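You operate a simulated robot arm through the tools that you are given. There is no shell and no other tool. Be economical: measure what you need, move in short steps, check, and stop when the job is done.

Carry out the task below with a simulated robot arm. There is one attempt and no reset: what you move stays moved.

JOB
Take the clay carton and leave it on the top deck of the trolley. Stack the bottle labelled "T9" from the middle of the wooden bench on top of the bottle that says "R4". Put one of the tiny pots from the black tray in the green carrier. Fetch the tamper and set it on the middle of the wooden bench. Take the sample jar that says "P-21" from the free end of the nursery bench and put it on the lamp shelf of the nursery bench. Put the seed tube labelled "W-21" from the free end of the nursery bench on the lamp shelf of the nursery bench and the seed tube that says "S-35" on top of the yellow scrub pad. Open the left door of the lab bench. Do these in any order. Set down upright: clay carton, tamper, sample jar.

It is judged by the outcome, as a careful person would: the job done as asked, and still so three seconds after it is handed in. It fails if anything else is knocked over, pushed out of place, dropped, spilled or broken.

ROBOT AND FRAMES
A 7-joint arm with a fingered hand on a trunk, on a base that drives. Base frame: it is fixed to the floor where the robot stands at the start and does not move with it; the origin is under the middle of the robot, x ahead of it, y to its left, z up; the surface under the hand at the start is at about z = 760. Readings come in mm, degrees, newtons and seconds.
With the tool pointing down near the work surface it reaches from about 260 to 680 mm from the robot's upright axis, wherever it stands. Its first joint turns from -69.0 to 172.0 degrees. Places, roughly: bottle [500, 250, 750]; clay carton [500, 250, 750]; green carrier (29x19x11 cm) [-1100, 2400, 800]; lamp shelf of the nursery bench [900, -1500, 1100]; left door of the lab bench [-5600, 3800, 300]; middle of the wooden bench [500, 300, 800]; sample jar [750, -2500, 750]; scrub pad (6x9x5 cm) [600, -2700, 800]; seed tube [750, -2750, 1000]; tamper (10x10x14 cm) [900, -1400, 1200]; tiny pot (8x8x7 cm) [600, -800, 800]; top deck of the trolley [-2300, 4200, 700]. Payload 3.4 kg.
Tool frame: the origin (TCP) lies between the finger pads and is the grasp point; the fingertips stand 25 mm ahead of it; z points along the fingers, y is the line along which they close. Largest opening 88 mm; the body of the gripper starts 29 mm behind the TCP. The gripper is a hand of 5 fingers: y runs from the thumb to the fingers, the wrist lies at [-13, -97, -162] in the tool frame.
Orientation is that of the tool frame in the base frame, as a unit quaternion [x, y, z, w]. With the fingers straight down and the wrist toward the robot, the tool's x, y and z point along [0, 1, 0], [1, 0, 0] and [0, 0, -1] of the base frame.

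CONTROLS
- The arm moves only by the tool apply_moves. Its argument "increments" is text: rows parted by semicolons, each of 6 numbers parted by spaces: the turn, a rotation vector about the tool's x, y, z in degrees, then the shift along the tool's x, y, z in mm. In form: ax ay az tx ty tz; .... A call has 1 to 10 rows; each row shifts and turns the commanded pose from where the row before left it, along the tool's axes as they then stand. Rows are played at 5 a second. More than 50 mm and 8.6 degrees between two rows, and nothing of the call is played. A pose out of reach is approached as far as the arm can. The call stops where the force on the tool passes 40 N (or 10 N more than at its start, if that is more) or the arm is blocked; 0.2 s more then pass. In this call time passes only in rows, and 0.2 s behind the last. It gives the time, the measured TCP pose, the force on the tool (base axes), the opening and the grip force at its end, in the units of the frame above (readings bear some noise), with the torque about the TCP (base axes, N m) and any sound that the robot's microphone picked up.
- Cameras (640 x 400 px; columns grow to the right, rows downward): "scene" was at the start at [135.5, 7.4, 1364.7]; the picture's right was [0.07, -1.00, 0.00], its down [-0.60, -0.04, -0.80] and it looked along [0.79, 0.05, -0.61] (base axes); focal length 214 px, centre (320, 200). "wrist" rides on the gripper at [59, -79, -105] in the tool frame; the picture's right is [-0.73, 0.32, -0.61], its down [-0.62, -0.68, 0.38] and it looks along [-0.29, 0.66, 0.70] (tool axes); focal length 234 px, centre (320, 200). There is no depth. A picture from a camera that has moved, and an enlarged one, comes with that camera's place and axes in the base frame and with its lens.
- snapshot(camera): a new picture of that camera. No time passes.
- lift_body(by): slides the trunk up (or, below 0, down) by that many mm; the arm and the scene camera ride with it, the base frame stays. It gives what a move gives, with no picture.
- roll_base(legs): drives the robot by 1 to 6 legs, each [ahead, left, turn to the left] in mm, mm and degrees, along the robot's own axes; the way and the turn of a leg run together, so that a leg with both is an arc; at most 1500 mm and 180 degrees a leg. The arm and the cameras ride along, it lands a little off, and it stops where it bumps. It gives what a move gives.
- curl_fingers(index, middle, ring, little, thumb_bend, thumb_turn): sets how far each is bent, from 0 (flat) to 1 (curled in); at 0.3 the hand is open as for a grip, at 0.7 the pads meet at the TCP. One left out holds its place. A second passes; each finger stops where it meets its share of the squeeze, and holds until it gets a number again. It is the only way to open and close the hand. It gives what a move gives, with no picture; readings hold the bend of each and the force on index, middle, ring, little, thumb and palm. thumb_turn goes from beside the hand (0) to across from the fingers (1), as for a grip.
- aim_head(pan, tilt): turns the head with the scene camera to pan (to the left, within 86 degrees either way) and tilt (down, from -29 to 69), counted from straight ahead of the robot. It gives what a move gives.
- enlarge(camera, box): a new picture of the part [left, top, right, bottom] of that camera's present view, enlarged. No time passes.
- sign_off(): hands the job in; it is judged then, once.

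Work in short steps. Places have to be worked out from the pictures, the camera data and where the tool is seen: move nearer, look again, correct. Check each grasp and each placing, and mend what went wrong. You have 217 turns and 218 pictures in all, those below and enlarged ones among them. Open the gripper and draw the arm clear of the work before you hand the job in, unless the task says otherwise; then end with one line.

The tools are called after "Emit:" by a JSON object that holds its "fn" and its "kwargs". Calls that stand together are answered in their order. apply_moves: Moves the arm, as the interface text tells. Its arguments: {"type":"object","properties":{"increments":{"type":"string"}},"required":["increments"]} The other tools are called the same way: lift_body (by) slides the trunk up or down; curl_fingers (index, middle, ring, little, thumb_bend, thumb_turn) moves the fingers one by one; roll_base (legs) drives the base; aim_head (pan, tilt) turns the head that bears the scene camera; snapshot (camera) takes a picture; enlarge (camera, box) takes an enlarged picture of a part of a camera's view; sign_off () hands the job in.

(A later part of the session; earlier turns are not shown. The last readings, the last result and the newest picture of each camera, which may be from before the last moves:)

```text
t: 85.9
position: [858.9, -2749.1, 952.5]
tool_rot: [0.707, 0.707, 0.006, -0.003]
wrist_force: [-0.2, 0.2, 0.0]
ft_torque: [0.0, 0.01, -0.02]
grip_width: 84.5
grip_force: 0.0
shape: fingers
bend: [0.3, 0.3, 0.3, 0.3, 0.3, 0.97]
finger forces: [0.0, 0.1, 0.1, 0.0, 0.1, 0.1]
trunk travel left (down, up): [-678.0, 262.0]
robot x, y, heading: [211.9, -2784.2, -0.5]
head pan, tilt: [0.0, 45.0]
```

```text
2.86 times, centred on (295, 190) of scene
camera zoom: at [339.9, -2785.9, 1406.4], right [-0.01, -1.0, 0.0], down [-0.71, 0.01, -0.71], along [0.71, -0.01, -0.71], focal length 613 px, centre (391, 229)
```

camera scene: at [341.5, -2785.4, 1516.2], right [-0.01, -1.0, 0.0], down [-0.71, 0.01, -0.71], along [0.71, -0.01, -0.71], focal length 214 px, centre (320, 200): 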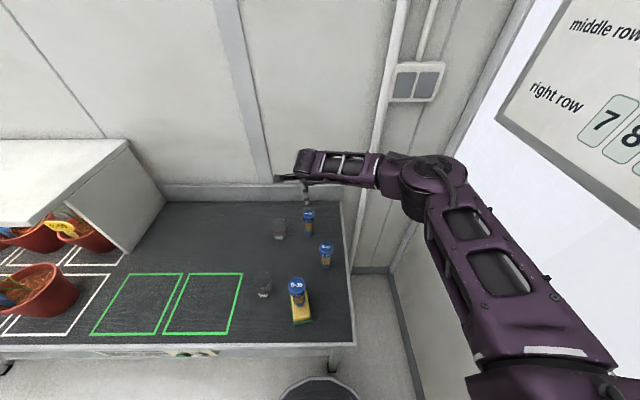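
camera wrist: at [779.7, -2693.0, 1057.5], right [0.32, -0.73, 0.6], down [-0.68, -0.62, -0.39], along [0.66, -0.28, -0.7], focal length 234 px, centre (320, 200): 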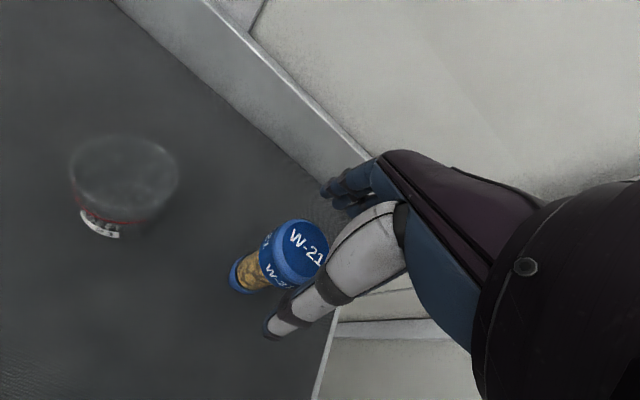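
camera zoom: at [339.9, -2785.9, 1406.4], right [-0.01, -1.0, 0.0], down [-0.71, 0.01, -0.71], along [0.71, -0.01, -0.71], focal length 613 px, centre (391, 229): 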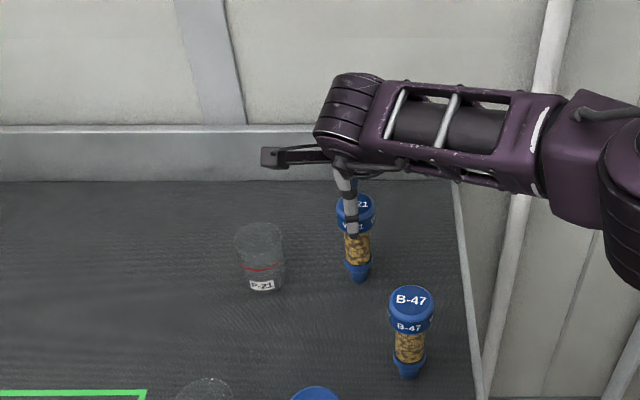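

Aligned within 3 mm. Descend to z ≈ 899 and close.

Emit:
{"fn": "apply_moves", "kwargs": {"increments": "0 0 0 0 2 14;0 0 0 0 0 14;0 0 0 0 0 14;0 0 0 0 0 11"}}

Emit:
{"fn": "curl_fingers", "kwargs": {"index": 0.75, "middle": 0.75, "ring": 0.75, "little": 0.6, "thumb_bend": 0.7}}

Emit:
{"fn": "snapshot", "kwargs": {"camera": "wrist"}}

```text
t: 86.9
position: [860.4, -2748.7, 899.7]
tool_rot: [0.707, 0.707, 0.006, -0.003]
wrist_force: [0.0, -0.2, -0.5]
ft_torque: [-0.02, -0.02, 0.01]
grip_width: 84.7
grip_force: 0.2
shape: fingers
bend: [0.3, 0.3, 0.3, 0.3, 0.3, 0.97]
finger forces: [0.1, 0.0, 0.0, 0.0, 0.2, 0.1]
trunk travel left (down, up): [-678.0, 262.0]
robot x, y, heading: [215.0, -2784.8, -0.4]
head pan, tilt: [0.0, 45.0]
```

```text
t: 87.9
position: [860.5, -2749.3, 898.6]
tool_rot: [0.707, 0.707, 0.006, -0.002]
wrist_force: [-0.1, -1.0, 0.4]
ft_torque: [-0.02, -0.04, 0.01]
grip_width: 27.1
grip_force: 23.1
shape: fingers
bend: [0.71, 0.62, 0.75, 0.6, 0.6, 0.96]
finger forces: [14.4, 8.2, 0.1, 0.0, 23.4, 0.0]
trunk travel left (down, up): [-678.0, 262.0]
robot x, y, heading: [207.9, -2789.0, -0.3]
head pan, tilt: [0.0, 45.0]
```

```text
146 pictures are left
camera wrist: at [781.8, -2692.4, 1004.4], right [0.32, -0.73, 0.6], down [-0.68, -0.62, -0.39], along [0.66, -0.28, -0.7], focal length 234 px, centre (320, 200)
```

wrist: 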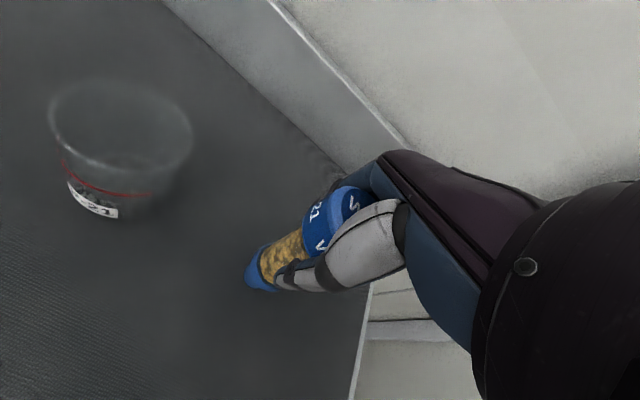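

Held (23 N). Lift with trunk to the top, then raise the arm more to clear the shelf height.

Emit:
{"fn": "lift_body", "kwargs": {"by": 260}}

Emit:
{"fn": "apply_moves", "kwargs": {"increments": "0 0 0 0 -20 -25;0 0 0 0 -20 -25;0 0 0 0 -20 -25;0 0 0 0 0 -25"}}

Emit:
{"fn": "aim_head", "kwargs": {"pan": 40, "tilt": 30}}

Emit:
{"fn": "snapshot", "kwargs": {"camera": "scene"}}

Emit:
{"fn": "snapshot", "kwargs": {"camera": "wrist"}}

```text
t: 90.6
position: [860.3, -2748.5, 1159.2]
tool_rot: [0.707, 0.707, 0.006, -0.003]
wrist_force: [-0.1, -1.2, -0.5]
ft_torque: [-0.01, 0.0, -0.02]
grip_width: 27.1
grip_force: 22.8
shape: fingers
bend: [0.71, 0.62, 0.75, 0.6, 0.6, 0.96]
finger forces: [14.3, 8.3, 0.2, 0.1, 23.5, 0.1]
trunk travel left (down, up): [-938.0, 2.0]
robot x, y, heading: [211.3, -2786.7, -0.6]
head pan, tilt: [0.0, 45.0]
```

```text
t: 91.6
position: [800.1, -2750.6, 1259.9]
tool_rot: [0.707, 0.707, 0.005, -0.002]
wrist_force: [-0.1, -0.4, -0.6]
ft_torque: [-0.01, -0.03, -0.02]
grip_width: 26.9
grip_force: 22.2
shape: fingers
bend: [0.71, 0.62, 0.75, 0.6, 0.6, 0.96]
finger forces: [14.3, 8.0, 0.0, 0.0, 22.9, 0.0]
trunk travel left (down, up): [-938.0, 2.0]
robot x, y, heading: [210.7, -2784.2, -0.5]
head pan, tilt: [0.0, 45.0]
```

```text
t: 92.6
position: [800.2, -2750.6, 1257.7]
tool_rot: [0.707, 0.707, 0.006, -0.003]
wrist_force: [0.5, -0.6, -0.6]
ft_torque: [0.0, 0.0, 0.01]
grip_width: 27.1
grip_force: 22.6
shape: fingers
bend: [0.71, 0.62, 0.75, 0.6, 0.6, 0.96]
finger forces: [14.3, 7.9, 0.0, 0.0, 22.9, 0.1]
trunk travel left (down, up): [-938.0, 2.0]
robot x, y, heading: [210.8, -2786.5, -0.4]
head pan, tilt: [40.0, 30.0]
```

```text
145 pictures are left
camera scene: at [328.6, -2727.9, 1688.9], right [0.64, -0.77, 0.0], down [-0.39, -0.32, -0.87], along [0.67, 0.55, -0.5], focal length 214 px, centre (320, 200)
```

scene: 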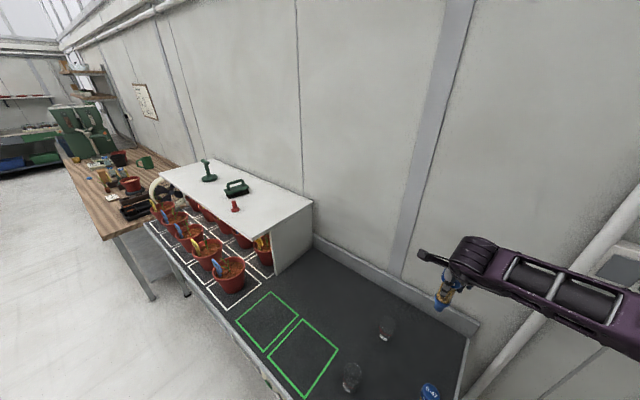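

```text
144 pictures are left
camera wrist: at [721.5, -2693.5, 1364.3], right [0.32, -0.73, 0.6], down [-0.68, -0.62, -0.39], along [0.66, -0.28, -0.7], focal length 234 px, centre (320, 200)
```

wrist: 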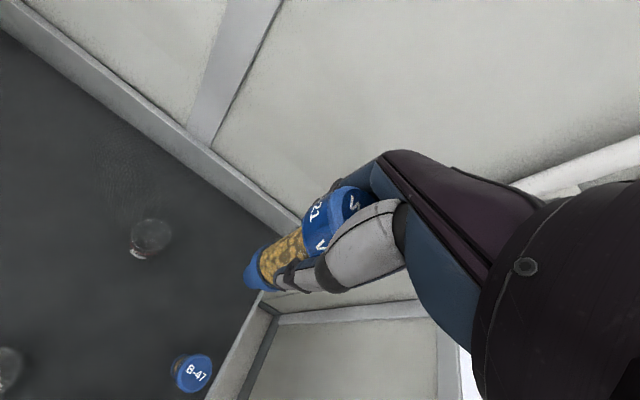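

Clear view of the lamp shelf: front edge x ≈ 750–775, right end y ≈ -2072, free space between y = -2050 and -1850. I drive left along the bench (slightly backed off).

Emit:
{"fn": "roll_base", "kwargs": {"legs": [[-25, 0, 0], [0, 780, 0]]}}

Emit:
{"fn": "aim_head", "kwargs": {"pan": 0, "tilt": 35}}

Emit:
{"fn": "snapshot", "kwargs": {"camera": "scene"}}

Emit:
{"fn": "snapshot", "kwargs": {"camera": "wrist"}}

```text
t: 97.2
position: [782.1, -1971.6, 1258.1]
tool_rot: [0.708, 0.706, 0.007, -0.002]
wrist_force: [0.7, 0.2, -0.4]
ft_torque: [0.0, -0.03, 0.01]
grip_width: 26.8
grip_force: 22.5
shape: fingers
bend: [0.71, 0.62, 0.75, 0.6, 0.6, 0.96]
finger forces: [14.4, 8.0, 0.0, 0.0, 22.9, 0.1]
trunk travel left (down, up): [-938.0, 2.0]
robot x, y, heading: [192.3, -2006.1, -0.4]
head pan, tilt: [40.0, 30.0]
```

```text
t: 98.3
position: [781.9, -1972.6, 1259.2]
tool_rot: [0.709, 0.705, 0.006, -0.003]
wrist_force: [-1.2, -0.3, -0.8]
ft_torque: [0.03, 0.04, 0.02]
grip_width: 26.9
grip_force: 22.6
shape: fingers
bend: [0.71, 0.62, 0.75, 0.6, 0.6, 0.96]
finger forces: [14.2, 7.9, 0.1, 0.1, 22.8, 0.1]
trunk travel left (down, up): [-938.0, 2.0]
robot x, y, heading: [191.2, -2006.7, -0.4]
head pan, tilt: [0.0, 35.0]
```

```text
143 pictures are left
camera scene: at [328.4, -2006.3, 1681.1], right [-0.01, -1.0, 0.0], down [-0.57, 0.01, -0.82], along [0.82, -0.01, -0.57], focal length 214 px, centre (320, 200)
```

scene: 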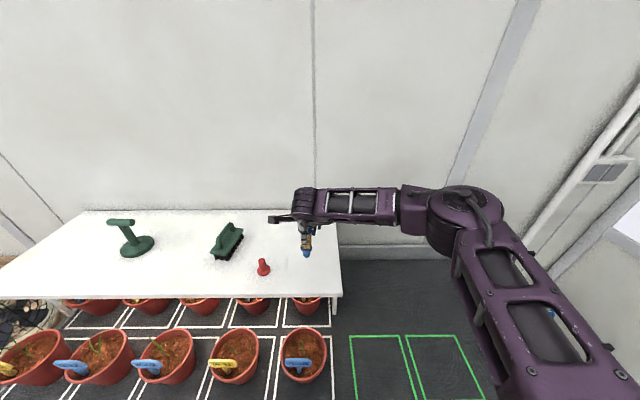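

```text
142 pictures are left
camera wrist: at [703.2, -1914.5, 1364.4], right [0.32, -0.73, 0.6], down [-0.68, -0.62, -0.39], along [0.66, -0.28, -0.7], focal length 234 px, centre (320, 200)
```

wrist: 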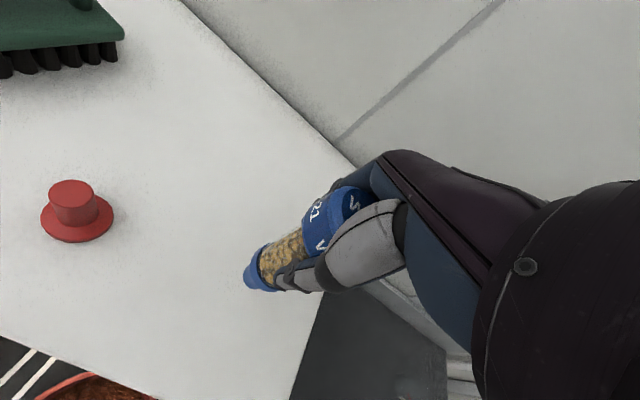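

The shelf's right end is at y ≈ -2070, front edge x ≈ 675, top z ≈ 1120–1130. I move to (800, -2010) and lower slowly until contact.

Emit:
{"fn": "apply_moves", "kwargs": {"increments": "0 0 0 -19 9 0;0 0 0 -19 9 0;0 0 0 0 0 10;0 0 0 0 0 4;0 0 0 0 0 4;0 0 0 0 0 4;0 0 0 0 0 3;0 0 0 0 0 3;0 0 0 0 0 3;0 0 0 0 0 3"}}

Emit:
{"fn": "enlarge", "kwargs": {"camera": "scene", "box": [230, 180, 380, 320]}}

Emit:
{"fn": "snapshot", "kwargs": {"camera": "wrist"}}

```text
t: 100.5
position: [800.5, -2009.5, 1224.9]
tool_rot: [0.708, 0.706, 0.006, -0.003]
wrist_force: [0.4, -0.3, -0.5]
ft_torque: [0.01, 0.01, 0.0]
grip_width: 27.2
grip_force: 22.7
shape: fingers
bend: [0.71, 0.62, 0.75, 0.6, 0.6, 0.96]
finger forces: [14.4, 8.0, 0.1, 0.0, 22.8, 0.0]
trunk travel left (down, up): [-938.0, 2.0]
robot x, y, heading: [190.8, -2005.8, -0.3]
head pan, tilt: [0.0, 35.0]
```

```text
2.86 times, centred on (305, 250) of scene
camera zoom: at [328.5, -2006.3, 1681.1], right [-0.01, -1.0, 0.0], down [-0.57, 0.01, -0.82], along [0.82, -0.01, -0.57], focal length 613 px, centre (363, 57)
```

zoom: 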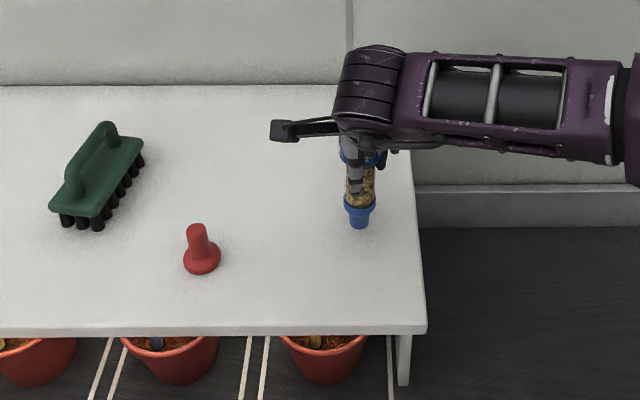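

```text
140 pictures are left
camera wrist: at [721.3, -1952.2, 1330.0], right [0.32, -0.73, 0.6], down [-0.68, -0.62, -0.39], along [0.66, -0.28, -0.7], focal length 234 px, centre (320, 200)
```

wrist: 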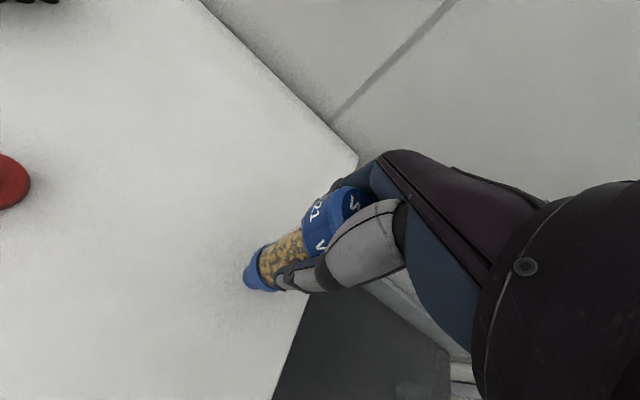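

No contact yet (base ≈ 1128); continue down.

Emit:
{"fn": "apply_moves", "kwargs": {"increments": "0 0 0 0 0 4;0 0 0 0 0 4;0 0 0 0 0 3;0 0 0 0 0 3;0 0 0 0 0 3;0 0 0 0 0 3;0 0 0 0 0 3;0 0 0 0 0 3;0 0 0 0 0 3;0 0 0 0 0 3"}}

```text
t: 102.3
position: [800.3, -2007.6, 1207.8]
tool_rot: [0.708, 0.706, 0.016, 0.002]
wrist_force: [-3.2, -1.5, 25.4]
ft_torque: [-0.1, 0.48, 0.03]
grip_width: 26.2
grip_force: 29.9
shape: fingers
bend: [0.73, 0.63, 0.75, 0.6, 0.6, 0.95]
finger forces: [13.4, 8.7, 1.9, 0.0, 35.6, 0.0]
trunk travel left (down, up): [-938.0, 2.0]
robot x, y, heading: [195.2, -2006.7, -0.6]
head pan, tilt: [0.0, 35.0]
stopped in row 9: the force on the tool passed its limit at 42 N (the readings are from after the stop); the commanded pose is now the measured one
```

Contact at TCP z 1208 (shelf ≈ 1110). Ease off the load, then release stepwise.

Emit:
{"fn": "apply_moves", "kwargs": {"increments": "0 0 0 0 0 -1.5;0 0 0 0 0 -1.5;0 0 0 0 0 -1"}}

Emit:
{"fn": "enlarge", "kwargs": {"camera": "wrist", "box": [160, 150, 400, 350]}}

```text
t: 103.1
position: [799.5, -2008.5, 1208.3]
tool_rot: [0.709, 0.705, 0.012, 0.0]
wrist_force: [0.8, -0.3, 15.1]
ft_torque: [-0.02, -0.1, -0.01]
grip_width: 26.5
grip_force: 27.4
shape: fingers
bend: [0.73, 0.62, 0.75, 0.6, 0.61, 0.95]
finger forces: [14.0, 10.1, 0.2, 0.1, 29.3, 0.1]
trunk travel left (down, up): [-938.0, 2.0]
robot x, y, heading: [191.2, -2006.4, -0.5]
head pan, tilt: [0.0, 35.0]
```

```text
2.00 times, centred on (280, 250) of wrist
camera zoom: at [719.9, -1951.3, 1313.6], right [0.31, -0.74, 0.6], down [-0.68, -0.62, -0.4], along [0.67, -0.28, -0.69], focal length 468 px, centre (400, 100)
```

zoom: 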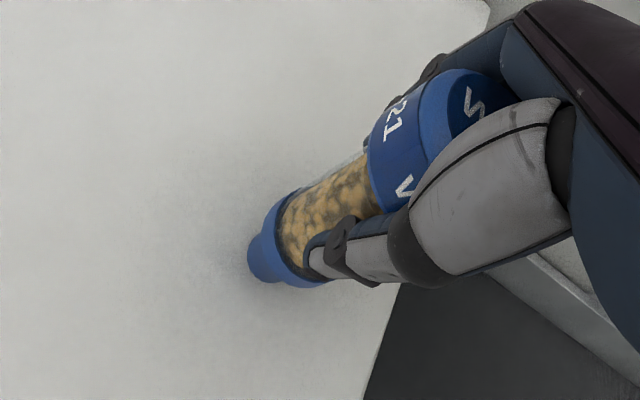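

Emit:
{"fn": "apply_moves", "kwargs": {"increments": "0 0 0 0 0 -1;0 0 0 0 0 -1;0 0 0 0 0 -0.5"}}

Emit:
{"fn": "curl_fingers", "kwargs": {"index": 0.5, "middle": 0.5, "ring": 0.5, "little": 0.4, "thumb_bend": 0.5}}

Emit:
{"fn": "enlarge", "kwargs": {"camera": "wrist", "box": [160, 150, 400, 350]}}

```text
t: 103.9
position: [801.1, -2008.5, 1208.6]
tool_rot: [0.708, 0.706, 0.011, 0.0]
wrist_force: [-0.5, -0.6, 0.7]
ft_torque: [0.0, 0.02, 0.0]
grip_width: 26.9
grip_force: 23.3
shape: fingers
bend: [0.73, 0.62, 0.75, 0.6, 0.61, 0.95]
finger forces: [12.8, 8.5, 0.1, 0.0, 24.7, 0.0]
trunk travel left (down, up): [-938.0, 2.0]
robot x, y, heading: [186.5, -2007.0, -0.5]
head pan, tilt: [0.0, 35.0]
```

```text
t: 104.9
position: [801.3, -2008.4, 1210.6]
tool_rot: [0.708, 0.706, 0.011, 0.0]
wrist_force: [0.2, 0.6, -1.0]
ft_torque: [0.02, -0.03, 0.03]
grip_width: 44.1
grip_force: 3.0
shape: fingers
bend: [0.49, 0.5, 0.5, 0.4, 0.5, 0.97]
finger forces: [3.2, 0.1, 0.1, 0.0, 3.2, 0.0]
trunk travel left (down, up): [-938.0, 2.0]
robot x, y, heading: [189.2, -2000.2, -0.7]
head pan, tilt: [0.0, 35.0]
```

```text
2.00 times, centred on (280, 250) of wrist
camera zoom: at [722.5, -1951.5, 1315.2], right [0.31, -0.74, 0.6], down [-0.68, -0.62, -0.4], along [0.67, -0.28, -0.69], focal length 468 px, centre (400, 100)
```

zoom: 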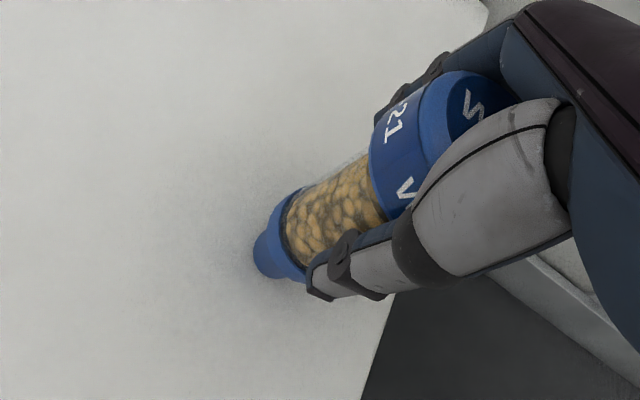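

Same as before; lower 1.5 mm so the base rests, then open fully.

Emit:
{"fn": "apply_moves", "kwargs": {"increments": "0 0 0 0 0 1.5"}}

Emit:
{"fn": "curl_fingers", "kwargs": {"index": 0.3, "middle": 0.3, "ring": 0.3, "little": 0.3, "thumb_bend": 0.3}}

Emit:
{"fn": "apply_moves", "kwargs": {"increments": "0 0 0 0 0 -3;0 0 0 0 0 -5;0 0 0 0 0 -10;0 0 0 0 0 -15;0 0 0 0 0 -20;0 0 0 0 0 -20"}}

Emit:
{"fn": "snapshot", "kwargs": {"camera": "wrist"}}

Emit:
{"fn": "snapshot", "kwargs": {"camera": "scene"}}

```text
t: 105.3
position: [800.2, -2008.0, 1209.4]
tool_rot: [0.708, 0.706, 0.012, 0.0]
wrist_force: [-0.8, 0.6, 0.9]
ft_torque: [0.0, 0.0, 0.01]
grip_width: 43.9
grip_force: 3.8
shape: fingers
bend: [0.49, 0.5, 0.5, 0.4, 0.5, 0.97]
finger forces: [3.4, 0.1, 0.0, 0.1, 3.9, 0.1]
trunk travel left (down, up): [-938.0, 2.0]
robot x, y, heading: [189.9, -2006.9, -0.5]
head pan, tilt: [0.0, 35.0]
```

```text
t: 106.3
position: [802.7, -2007.5, 1209.1]
tool_rot: [0.709, 0.706, 0.011, -0.001]
wrist_force: [0.5, 0.8, 0.7]
ft_torque: [0.0, 0.0, -0.01]
grip_width: 84.3
grip_force: 0.1
shape: fingers
bend: [0.3, 0.3, 0.3, 0.3, 0.3, 0.97]
finger forces: [0.1, 0.1, 0.1, 0.0, 0.0, 0.1]
trunk travel left (down, up): [-938.0, 2.0]
robot x, y, heading: [190.5, -2006.9, -0.7]
head pan, tilt: [0.0, 35.0]
```

```text
t: 107.7
position: [801.2, -2010.1, 1281.5]
tool_rot: [0.708, 0.706, 0.011, 0.0]
wrist_force: [-0.6, 0.5, -1.1]
ft_torque: [-0.01, 0.0, -0.01]
grip_width: 84.6
grip_force: 0.1
shape: fingers
bend: [0.3, 0.3, 0.3, 0.3, 0.3, 0.97]
finger forces: [0.0, 0.0, 0.1, 0.0, 0.1, 0.0]
trunk travel left (down, up): [-938.0, 2.0]
robot x, y, heading: [191.9, -2011.6, -0.7]
head pan, tilt: [0.0, 35.0]
```

```text
137 pictures are left
camera wrist: at [721.2, -1952.4, 1386.9], right [0.31, -0.74, 0.6], down [-0.68, -0.62, -0.4], along [0.67, -0.28, -0.69], focal length 234 px, centre (320, 200)
```

wrist: 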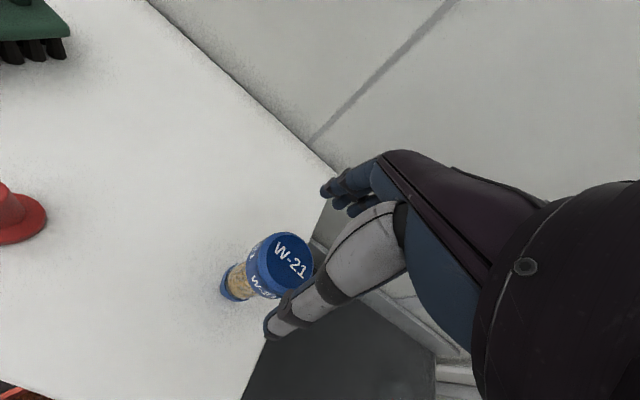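

```text
136 pictures are left
camera scene: at [327.8, -2006.2, 1681.2], right [-0.01, -1.0, 0.0], down [-0.57, 0.01, -0.82], along [0.82, -0.01, -0.57], focal length 214 px, centre (320, 200)
```

scene: 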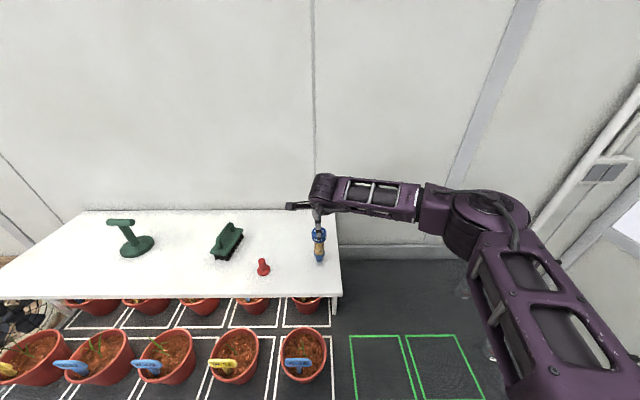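

W-21 stands on the shelf. Now I go back for jar P-21.

Emit:
{"fn": "apply_moves", "kwargs": {"increments": "0 0 0 0 0 -20"}}

Emit:
{"fn": "roll_base", "kwargs": {"legs": [[0, -640, 0]]}}

Emit:
{"fn": "lift_body", "kwargs": {"by": -240}}

Emit:
{"fn": "aim_head", "kwargs": {"pan": 0, "tilt": 42}}

Emit:
{"fn": "snapshot", "kwargs": {"camera": "scene"}}

Emit:
{"fn": "snapshot", "kwargs": {"camera": "wrist"}}

```text
t: 108.1
position: [798.9, -2009.6, 1301.4]
tool_rot: [0.708, 0.706, 0.011, 0.001]
wrist_force: [-0.1, 0.1, -0.3]
ft_torque: [0.0, -0.01, 0.0]
grip_width: 84.6
grip_force: 0.1
shape: fingers
bend: [0.3, 0.3, 0.3, 0.3, 0.3, 0.97]
finger forces: [0.1, 0.0, 0.0, 0.0, 0.1, 0.0]
trunk travel left (down, up): [-938.0, 2.0]
robot x, y, heading: [194.6, -2008.0, -0.5]
head pan, tilt: [0.0, 35.0]
```

```text
t: 111.7
position: [794.0, -2650.3, 1301.4]
tool_rot: [0.709, 0.706, 0.011, 0.0]
wrist_force: [0.0, 0.3, -0.3]
ft_torque: [-0.01, 0.0, -0.01]
grip_width: 84.5
grip_force: 0.0
shape: fingers
bend: [0.3, 0.3, 0.3, 0.3, 0.3, 0.97]
finger forces: [0.0, 0.0, 0.0, 0.0, 0.1, 0.1]
trunk travel left (down, up): [-938.0, 2.0]
robot x, y, heading: [185.2, -2649.3, -0.4]
head pan, tilt: [0.0, 35.0]
```

```text
t: 114.2
position: [794.7, -2651.5, 1060.8]
tool_rot: [0.708, 0.706, 0.011, -0.001]
wrist_force: [-0.3, -0.3, -0.4]
ft_torque: [-0.01, 0.02, -0.01]
grip_width: 84.4
grip_force: 0.1
shape: fingers
bend: [0.3, 0.3, 0.3, 0.3, 0.3, 0.97]
finger forces: [0.1, 0.0, 0.0, 0.1, 0.0, 0.1]
trunk travel left (down, up): [-698.0, 242.0]
robot x, y, heading: [189.1, -2647.7, -0.6]
head pan, tilt: [0.0, 35.0]
```

```text
t: 114.9
position: [794.2, -2653.0, 1061.7]
tool_rot: [0.708, 0.706, 0.011, 0.0]
wrist_force: [0.4, 1.0, 0.3]
ft_torque: [0.02, 0.01, -0.02]
grip_width: 84.6
grip_force: 0.0
shape: fingers
bend: [0.3, 0.3, 0.3, 0.3, 0.3, 0.97]
finger forces: [0.0, 0.0, 0.0, 0.0, 0.0, 0.0]
trunk travel left (down, up): [-698.0, 242.0]
robot x, y, heading: [185.2, -2650.6, -0.5]
head pan, tilt: [0.0, 42.0]
```

```text
135 pictures are left
camera scene: at [317.7, -2648.7, 1430.7], right [-0.01, -1.0, 0.0], down [-0.67, 0.01, -0.74], along [0.74, -0.01, -0.67], focal length 214 px, centre (320, 200)
```

scene: 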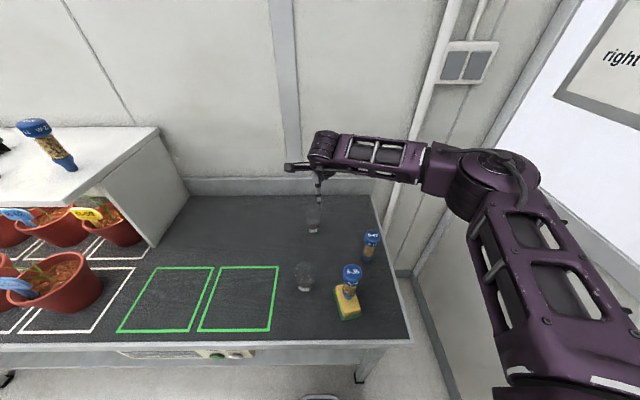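

```text
134 pictures are left
camera wrist: at [714.7, -2595.2, 1166.7], right [0.31, -0.74, 0.6], down [-0.68, -0.62, -0.4], along [0.67, -0.28, -0.69], focal length 234 px, centre (320, 200)
```

wrist: 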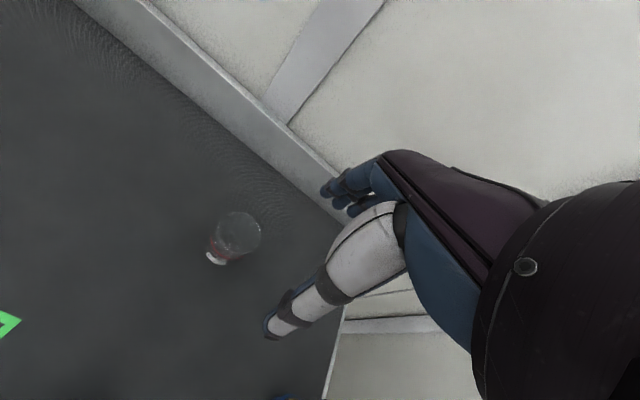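

Emit:
{"fn": "enlarge", "kwargs": {"camera": "scene", "box": [270, 180, 370, 260]}}

Emit:
{"fn": "enlarge", "kwargs": {"camera": "wrist", "box": [160, 160, 320, 320]}}

```text
5.00 times, centred on (320, 220) of scene
camera zoom: at [317.7, -2648.7, 1430.7], right [-0.01, -1.0, 0.0], down [-0.67, 0.01, -0.74], along [0.74, -0.01, -0.67], focal length 1072 px, centre (320, 100)
```

zoom: 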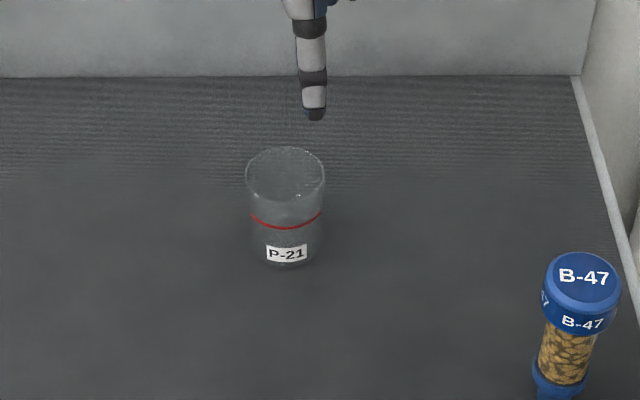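

```text
2.50 times, centred on (240, 240) of wrist
camera zoom: at [714.7, -2595.2, 1166.7], right [0.31, -0.74, 0.6], down [-0.68, -0.62, -0.4], along [0.67, -0.28, -0.69], focal length 585 px, centre (520, 100)
```

zoom: 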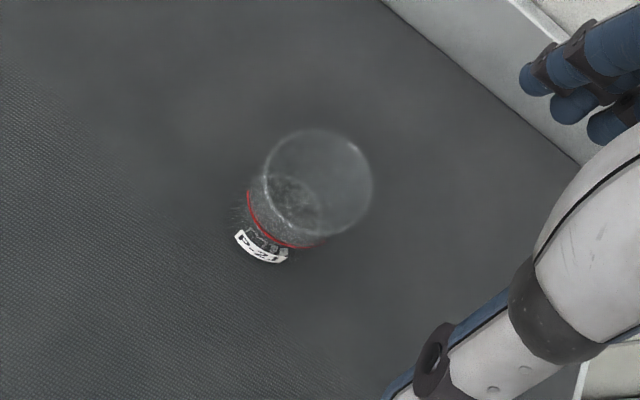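

P-21: centre (854, -2630), rim z ≈ 879, diameter ≈ 56. I align the hand and lower.

Emit:
{"fn": "apply_moves", "kwargs": {"increments": "0 0 0 13 30 0;0 0 0 13 30 0"}}

Emit:
{"fn": "lift_body", "kwargs": {"by": -135}}

Emit:
{"fn": "snapshot", "kwargs": {"camera": "wrist"}}

Emit:
{"fn": "enlarge", "kwargs": {"camera": "scene", "box": [260, 100, 380, 240]}}

```text
t: 115.5
position: [854.9, -2623.6, 1064.2]
tool_rot: [0.708, 0.706, 0.01, 0.0]
wrist_force: [0.2, 0.0, -0.3]
ft_torque: [0.0, -0.01, 0.01]
grip_width: 84.5
grip_force: 0.0
shape: fingers
bend: [0.3, 0.3, 0.3, 0.3, 0.3, 0.97]
finger forces: [0.0, 0.1, 0.0, 0.0, 0.0, 0.0]
trunk travel left (down, up): [-698.0, 242.0]
robot x, y, heading: [186.6, -2648.1, -0.6]
head pan, tilt: [0.0, 42.0]
```

```text
t: 117.1
position: [853.8, -2625.7, 927.9]
tool_rot: [0.708, 0.706, 0.011, 0.001]
wrist_force: [0.8, -0.5, -0.8]
ft_torque: [0.01, 0.01, 0.0]
grip_width: 84.5
grip_force: 0.0
shape: fingers
bend: [0.3, 0.3, 0.3, 0.3, 0.3, 0.97]
finger forces: [0.1, 0.0, 0.1, 0.0, 0.0, 0.0]
trunk travel left (down, up): [-563.0, 377.0]
robot x, y, heading: [183.7, -2649.9, -0.6]
head pan, tilt: [0.0, 42.0]
```

```text
131 pictures are left
camera wrist: at [774.4, -2568.5, 1033.4], right [0.31, -0.74, 0.6], down [-0.68, -0.62, -0.4], along [0.67, -0.28, -0.69], focal length 234 px, centre (320, 200)
```

wrist: 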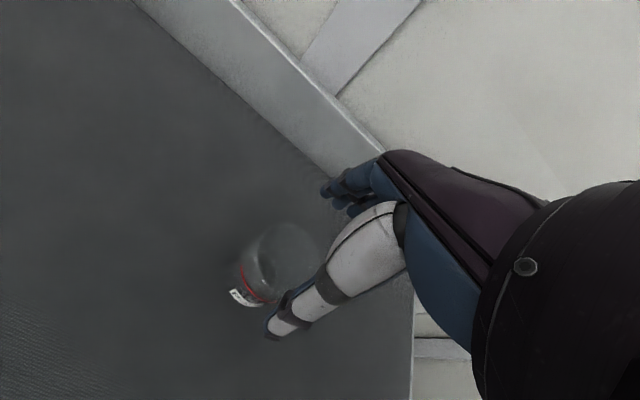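

```text
2.86 times, centred on (320, 170) of scene
camera zoom: at [317.5, -2648.7, 1295.7], right [-0.01, -1.0, 0.0], down [-0.67, 0.01, -0.74], along [0.74, -0.01, -0.67], focal length 613 px, centre (320, 286)
```

zoom: 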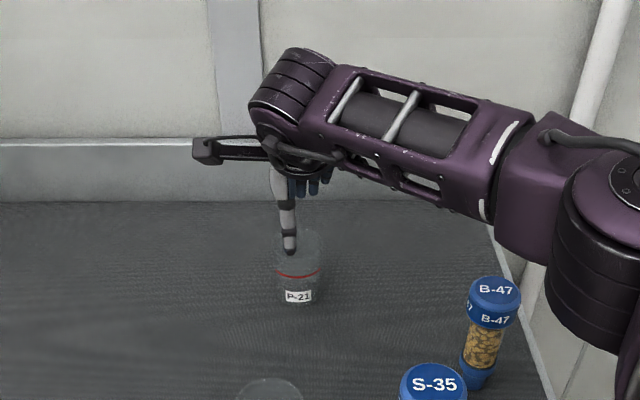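

Well aligned. Descend 70 mm with small forward correction, then close gently.

Emit:
{"fn": "apply_moves", "kwargs": {"increments": "0 0 0 -1 3 10;0 0 0 0 0 15;0 0 0 0 0 15;0 0 0 0 0 15;0 0 0 0 0 15"}}

Emit:
{"fn": "snapshot", "kwargs": {"camera": "wrist"}}

```text
t: 118.3
position: [858.9, -2624.7, 857.2]
tool_rot: [0.708, 0.706, 0.011, 0.0]
wrist_force: [0.3, 0.7, -0.3]
ft_torque: [0.0, 0.02, 0.0]
grip_width: 84.6
grip_force: 0.1
shape: fingers
bend: [0.3, 0.3, 0.3, 0.3, 0.3, 0.97]
finger forces: [0.0, 0.0, 0.1, 0.0, 0.1, 0.1]
trunk travel left (down, up): [-563.0, 377.0]
robot x, y, heading: [182.1, -2650.5, -0.4]
head pan, tilt: [0.0, 42.0]
```

```text
129 pictures are left
camera wrist: at [778.7, -2568.4, 963.0], right [0.31, -0.74, 0.6], down [-0.68, -0.62, -0.4], along [0.67, -0.28, -0.69], focal length 234 px, centre (320, 200)
```

wrist: 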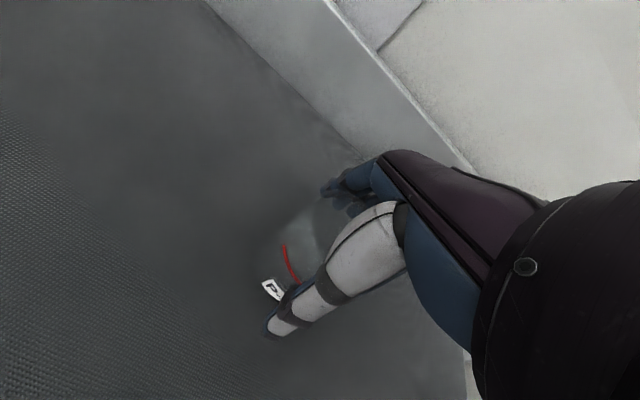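

Emit:
{"fn": "curl_fingers", "kwargs": {"index": 0.65, "middle": 0.65, "ring": 0.65, "little": 0.6, "thumb_bend": 0.65}}

Emit:
{"fn": "enlarge", "kwargs": {"camera": "wrist", "box": [200, 170, 420, 350]}}

```text
t: 119.3
position: [858.4, -2624.9, 858.6]
tool_rot: [0.709, 0.706, 0.011, 0.0]
wrist_force: [2.4, 0.5, 3.8]
ft_torque: [-0.12, -0.17, 0.03]
grip_width: 44.0
grip_force: 22.0
shape: fingers
bend: [0.52, 0.54, 0.58, 0.6, 0.51, 0.95]
finger forces: [8.9, 8.1, 4.7, 0.0, 21.2, 0.0]
trunk travel left (down, up): [-563.0, 377.0]
robot x, y, heading: [186.7, -2646.3, -0.5]
head pan, tilt: [0.0, 42.0]
```

```text
2.22 times, centred on (310, 260) of wrist
camera zoom: at [778.2, -2568.4, 963.8], right [0.31, -0.74, 0.6], down [-0.68, -0.62, -0.4], along [0.67, -0.28, -0.69], focal length 520 px, centre (342, 67)
```

zoom: 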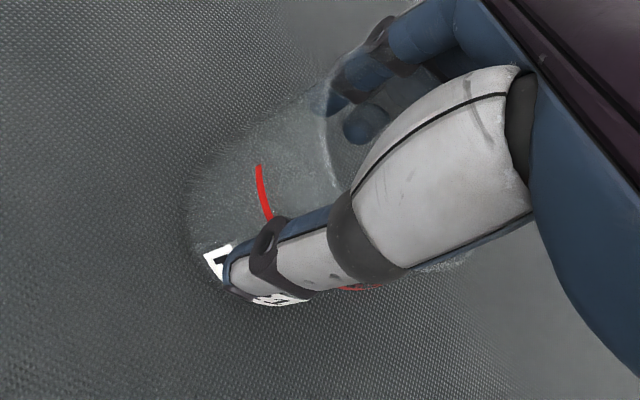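

Held by three fingers and the thumb (22 N). Lift with the trunk and check it comes along.

Emit:
{"fn": "lift_body", "kwargs": {"by": 372}}

Emit:
{"fn": "snapshot", "kwargs": {"camera": "wrist"}}

```text
t: 122.9
position: [858.2, -2625.4, 1229.3]
tool_rot: [0.708, 0.706, 0.012, 0.0]
wrist_force: [-0.4, -0.7, 0.0]
ft_torque: [0.0, 0.0, 0.0]
grip_width: 43.8
grip_force: 20.4
shape: fingers
bend: [0.53, 0.55, 0.58, 0.6, 0.51, 0.95]
finger forces: [8.5, 7.5, 4.2, 0.0, 20.7, 0.1]
trunk travel left (down, up): [-935.0, 5.0]
robot x, y, heading: [182.1, -2648.1, -0.6]
head pan, tilt: [0.0, 42.0]
```

```text
127 pictures are left
camera wrist: at [778.7, -2568.4, 1335.1], right [0.31, -0.74, 0.6], down [-0.68, -0.62, -0.4], along [0.67, -0.28, -0.69], focal length 234 px, centre (320, 200)
```

wrist: 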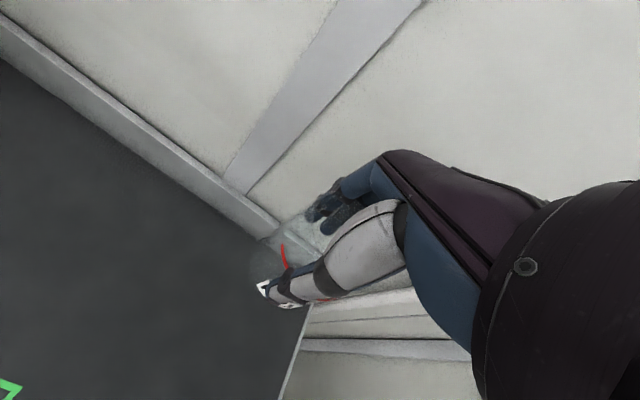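

The jar hangs well. I retract the hand to pass in front of the shelf and tube, then drive left.

Emit:
{"fn": "apply_moves", "kwargs": {"increments": "0 0 0 0 -35 -5;0 0 0 0 -35 -5;0 0 0 0 -35 -5;0 0 0 0 -35 -5;0 0 0 0 -35 -5;0 0 0 0 -30 -5"}}

Emit:
{"fn": "roll_base", "kwargs": {"legs": [[0, 720, 0]]}}

Emit:
{"fn": "aim_head", "kwargs": {"pan": 0, "tilt": 35}}

Emit:
{"fn": "snapshot", "kwargs": {"camera": "scene"}}

Emit:
{"fn": "snapshot", "kwargs": {"camera": "wrist"}}

```text
t: 124.3
position: [651.5, -2624.1, 1258.5]
tool_rot: [0.709, 0.705, 0.011, 0.0]
wrist_force: [0.1, -0.2, -0.2]
ft_torque: [0.03, -0.01, 0.01]
grip_width: 44.0
grip_force: 19.9
shape: fingers
bend: [0.53, 0.55, 0.58, 0.6, 0.51, 0.95]
finger forces: [8.5, 7.6, 4.2, 0.1, 20.2, 0.0]
trunk travel left (down, up): [-935.0, 5.0]
robot x, y, heading: [181.4, -2648.3, -0.8]
head pan, tilt: [0.0, 42.0]
```

```text
t: 128.2
position: [660.5, -1908.1, 1256.8]
tool_rot: [0.708, 0.706, 0.012, 0.0]
wrist_force: [-0.1, 0.6, -0.2]
ft_torque: [0.0, 0.01, -0.03]
grip_width: 43.7
grip_force: 20.4
shape: fingers
bend: [0.53, 0.55, 0.58, 0.6, 0.51, 0.95]
finger forces: [8.6, 7.5, 4.2, 0.0, 20.3, 0.1]
trunk travel left (down, up): [-935.0, 5.0]
robot x, y, heading: [192.1, -1932.7, -0.5]
head pan, tilt: [0.0, 42.0]
```

```text
t: 128.9
position: [660.4, -1908.9, 1257.4]
tool_rot: [0.709, 0.706, 0.01, 0.0]
wrist_force: [-0.7, 0.3, -0.7]
ft_torque: [0.02, -0.01, -0.01]
grip_width: 43.9
grip_force: 20.1
shape: fingers
bend: [0.53, 0.55, 0.58, 0.6, 0.51, 0.95]
finger forces: [8.4, 7.6, 4.2, 0.0, 20.2, 0.0]
trunk travel left (down, up): [-935.0, 5.0]
robot x, y, heading: [190.1, -1932.2, -0.8]
head pan, tilt: [0.0, 35.0]
```

```text
126 pictures are left
camera scene: at [329.3, -1931.8, 1678.1], right [-0.01, -1.0, 0.0], down [-0.57, 0.01, -0.82], along [0.82, -0.01, -0.57], focal length 214 px, centre (320, 200)
```

scene: 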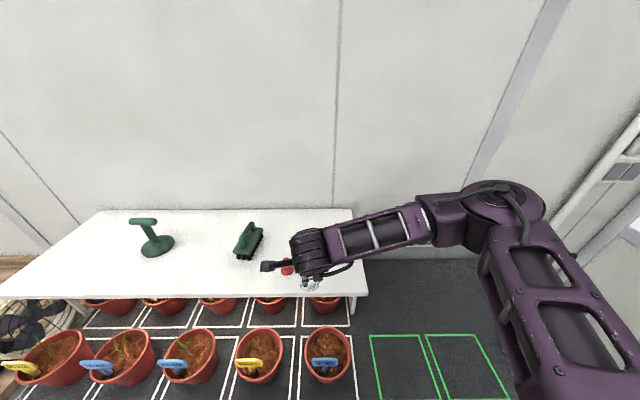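

```text
125 pictures are left
camera wrist: at [580.4, -1851.3, 1362.4], right [0.31, -0.74, 0.6], down [-0.68, -0.61, -0.4], along [0.67, -0.28, -0.69], focal length 234 px, centre (320, 200)
```

wrist: 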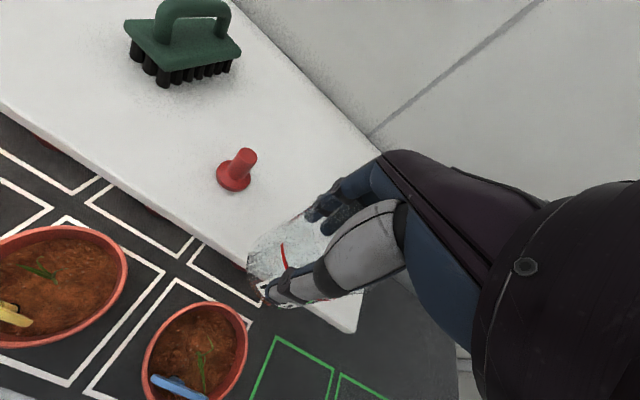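

Extend over the shelf to (840, -1914), then lower to about 8 mm above the shelf.

Emit:
{"fn": "apply_moves", "kwargs": {"increments": "0 0 0 -1 36 0;0 0 0 -1 36 0;0 0 0 -1 36 0;0 0 0 -1 36 0;0 0 0 -1 36 0;0 0 0 0 0 20;0 0 0 0 0 20;0 0 0 0 0 20;0 0 0 0 0 15"}}

Emit:
{"fn": "snapshot", "kwargs": {"camera": "wrist"}}

Emit:
{"fn": "snapshot", "kwargs": {"camera": "scene"}}

```text
t: 130.9
position: [841.3, -1912.3, 1185.1]
tool_rot: [0.709, 0.706, 0.011, 0.0]
wrist_force: [0.3, 0.6, -0.3]
ft_torque: [-0.01, -0.01, -0.03]
grip_width: 43.6
grip_force: 20.1
shape: fingers
bend: [0.53, 0.55, 0.59, 0.6, 0.51, 0.95]
finger forces: [8.5, 7.6, 4.0, 0.0, 19.7, 0.1]
trunk travel left (down, up): [-935.0, 5.0]
robot x, y, heading: [191.7, -1930.4, -0.5]
head pan, tilt: [0.0, 35.0]
```

```text
124 pictures are left
camera wrist: at [762.0, -1855.8, 1290.3], right [0.31, -0.74, 0.6], down [-0.68, -0.61, -0.4], along [0.67, -0.28, -0.69], focal length 234 px, centre (320, 200)
```

wrist: 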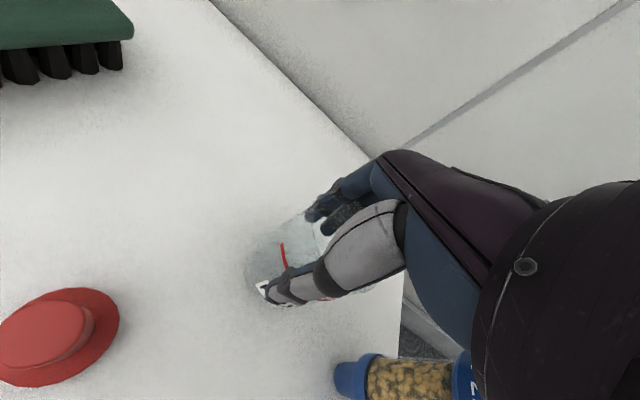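

```text
123 pictures are left
camera scene: at [329.4, -1932.0, 1678.2], right [-0.01, -1.0, 0.0], down [-0.57, 0.01, -0.82], along [0.82, -0.01, -0.57], focal length 214 px, centre (320, 200)
```

scene: 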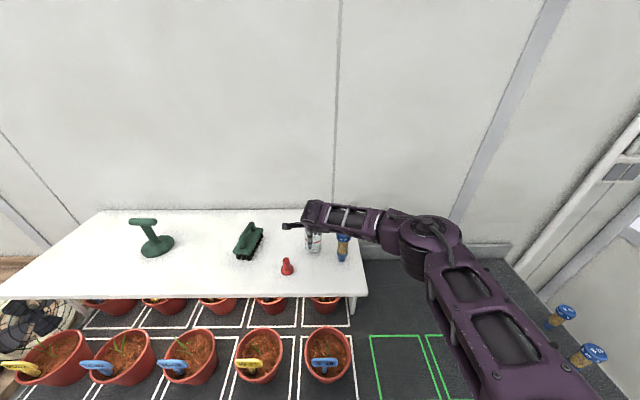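

Clear around it. Lower in 2–3 mm steps to contact.

Emit:
{"fn": "apply_moves", "kwargs": {"increments": "0 0 0 0 0 4;0 0 0 0 0 4;0 0 0 0 0 3;0 0 0 0 0 2;0 0 0 0 0 2;0 0 0 0 0 2;0 0 0 0 0 2;0 0 0 0 0 2;0 0 0 0 0 2"}}

```text
t: 132.9
position: [837.1, -1911.7, 1167.1]
tool_rot: [0.708, 0.706, 0.015, 0.003]
wrist_force: [2.1, 1.2, 31.0]
ft_torque: [-0.33, -0.73, 0.02]
grip_width: 43.3
grip_force: 25.5
shape: fingers
bend: [0.53, 0.54, 0.57, 0.6, 0.54, 0.95]
finger forces: [10.7, 10.3, 6.5, 0.0, 23.4, 0.1]
trunk travel left (down, up): [-935.0, 5.0]
robot x, y, heading: [190.6, -1934.8, -0.4]
head pan, tilt: [0.0, 35.0]
```

Contact at z ≈ 1167 as expected. Relieve the load.

Emit:
{"fn": "apply_moves", "kwargs": {"increments": "0 0 0 0 0 -2;0 0 0 0 0 -2;0 0 0 0 0 -1"}}

Emit:
{"fn": "enlarge", "kwargs": {"camera": "wrist", "box": [200, 170, 420, 350]}}

Emit:
{"fn": "enlarge", "kwargs": {"camera": "scene", "box": [270, 190, 370, 280]}}

```text
t: 133.7
position: [838.3, -1911.7, 1168.3]
tool_rot: [0.707, 0.707, 0.011, 0.001]
wrist_force: [3.5, 1.2, 19.9]
ft_torque: [-0.23, -0.59, 0.11]
grip_width: 43.2
grip_force: 24.0
shape: fingers
bend: [0.53, 0.54, 0.57, 0.6, 0.54, 0.95]
finger forces: [10.5, 9.4, 6.0, 0.1, 22.3, 0.1]
trunk travel left (down, up): [-935.0, 5.0]
robot x, y, heading: [193.1, -1935.4, -0.9]
head pan, tilt: [0.0, 35.0]
```

```text
2.22 times, centred on (310, 260) of wrist
camera zoom: at [758.4, -1855.2, 1273.5], right [0.31, -0.74, 0.6], down [-0.68, -0.62, -0.4], along [0.67, -0.28, -0.69], focal length 520 px, centre (342, 67)
```

zoom: 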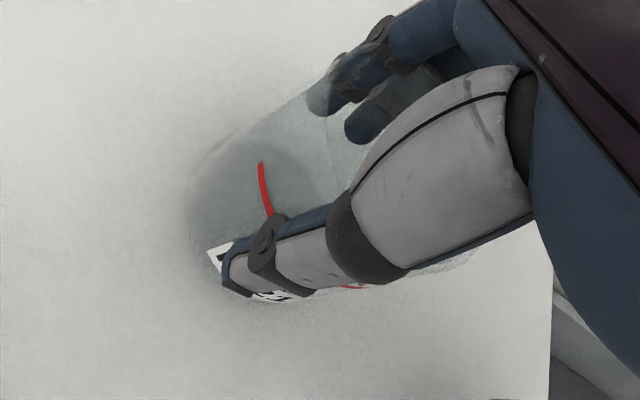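

```text
4.44 times, centred on (320, 235) of scene
camera zoom: at [324.9, -1931.1, 1678.5], right [-0.01, -1.0, 0.0], down [-0.57, 0.01, -0.82], along [0.82, -0.01, -0.57], focal length 953 px, centre (320, 44)
```

zoom: 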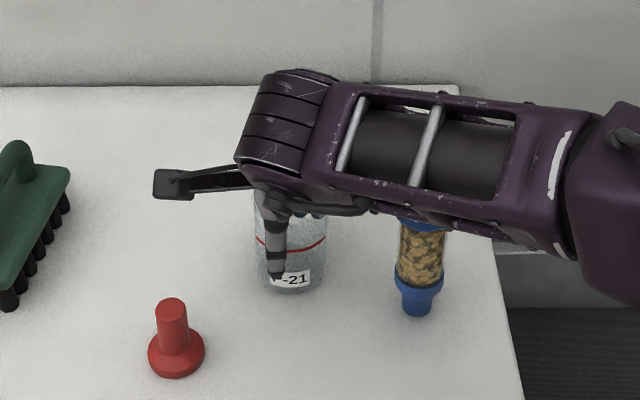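

Emit:
{"fn": "apply_moves", "kwargs": {"increments": "0 0 0 0 0 -1.5;0 0 0 0 0 -1.5;0 0 0 0 0 -0.5"}}

Emit:
{"fn": "curl_fingers", "kwargs": {"index": 0.46, "middle": 0.48, "ring": 0.5, "little": 0.4, "thumb_bend": 0.44}}

Emit:
{"fn": "enlarge", "kwargs": {"camera": "wrist", "box": [200, 170, 420, 350]}}

```text
t: 134.5
position: [839.4, -1913.3, 1170.1]
tool_rot: [0.709, 0.706, 0.009, 0.0]
wrist_force: [0.7, 0.9, 6.6]
ft_torque: [-0.11, -0.14, 0.06]
grip_width: 43.3
grip_force: 21.4
shape: fingers
bend: [0.53, 0.54, 0.57, 0.6, 0.54, 0.95]
finger forces: [9.0, 8.1, 4.9, 0.1, 20.7, 0.1]
trunk travel left (down, up): [-935.0, 5.0]
robot x, y, heading: [193.4, -1934.6, -0.8]
head pan, tilt: [0.0, 35.0]
```

```text
t: 135.5
position: [842.0, -1912.6, 1169.9]
tool_rot: [0.708, 0.706, 0.011, 0.0]
wrist_force: [1.2, -0.2, -1.2]
ft_torque: [-0.02, 0.01, 0.01]
grip_width: 54.2
grip_force: 1.6
shape: fingers
bend: [0.46, 0.48, 0.5, 0.4, 0.44, 0.97]
finger forces: [0.9, 0.4, 0.0, 0.1, 1.2, 0.1]
trunk travel left (down, up): [-935.0, 5.0]
robot x, y, heading: [189.2, -1932.0, -0.7]
head pan, tilt: [0.0, 35.0]
```

```text
2.22 times, centred on (310, 260) of wrist
camera zoom: at [761.8, -1855.9, 1275.4], right [0.31, -0.74, 0.6], down [-0.68, -0.61, -0.4], along [0.67, -0.28, -0.69], focal length 520 px, centre (342, 67)
```

zoom: 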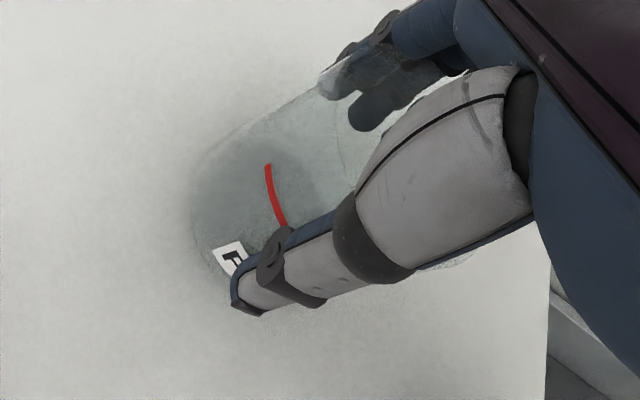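

The jar stands freely. Open fully and withdraw upward.

Emit:
{"fn": "curl_fingers", "kwargs": {"index": 0.3, "middle": 0.3, "ring": 0.3, "little": 0.3, "thumb_bend": 0.3}}

Emit:
{"fn": "apply_moves", "kwargs": {"increments": "0 0 0 0 0 -4;0 0 0 0 0 -8;0 0 0 0 0 -15;0 0 0 0 0 -20;0 0 0 0 0 -20;0 0 0 0 0 -20"}}

Emit:
{"fn": "snapshot", "kwargs": {"camera": "wrist"}}

Emit:
{"fn": "snapshot", "kwargs": {"camera": "scene"}}

```text
t: 136.5
position: [841.8, -1913.4, 1169.9]
tool_rot: [0.708, 0.706, 0.011, 0.0]
wrist_force: [0.3, -0.6, 0.5]
ft_torque: [0.02, -0.01, 0.01]
grip_width: 84.4
grip_force: 0.1
shape: fingers
bend: [0.3, 0.3, 0.3, 0.3, 0.3, 0.97]
finger forces: [0.0, 0.0, 0.0, 0.1, 0.0, 0.0]
trunk travel left (down, up): [-935.0, 5.0]
robot x, y, heading: [190.1, -1933.5, -0.5]
head pan, tilt: [0.0, 35.0]
```

```text
t: 137.9
position: [838.4, -1913.5, 1257.4]
tool_rot: [0.709, 0.706, 0.01, 0.001]
wrist_force: [-1.4, 0.1, 0.5]
ft_torque: [0.01, -0.01, 0.01]
grip_width: 84.4
grip_force: 0.1
shape: fingers
bend: [0.3, 0.3, 0.3, 0.3, 0.3, 0.97]
finger forces: [0.0, 0.0, 0.1, 0.0, 0.0, 0.0]
trunk travel left (down, up): [-935.0, 5.0]
robot x, y, heading: [194.3, -1931.1, -0.5]
head pan, tilt: [0.0, 35.0]
```

```text
119 pictures are left
camera wrist: at [759.6, -1856.5, 1362.8], right [0.31, -0.74, 0.6], down [-0.68, -0.62, -0.4], along [0.67, -0.28, -0.69], focal length 234 px, centre (320, 200)
```

wrist: 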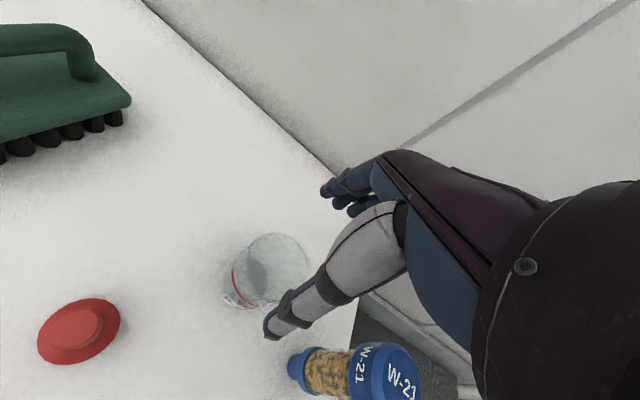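

```text
118 pictures are left
camera scene: at [328.8, -1932.0, 1678.2], right [-0.01, -1.0, 0.0], down [-0.57, 0.01, -0.82], along [0.82, -0.01, -0.57], focal length 214 px, centre (320, 200)
```

scene: 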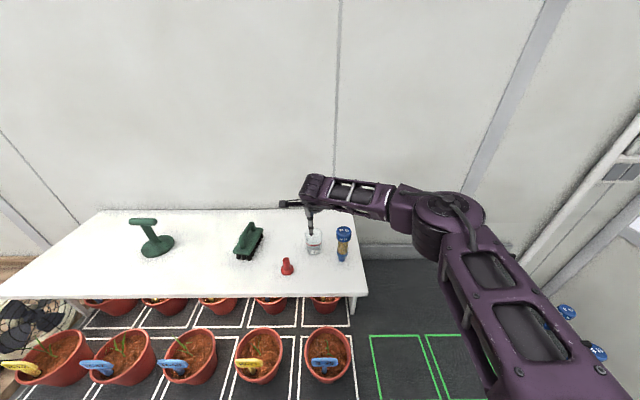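

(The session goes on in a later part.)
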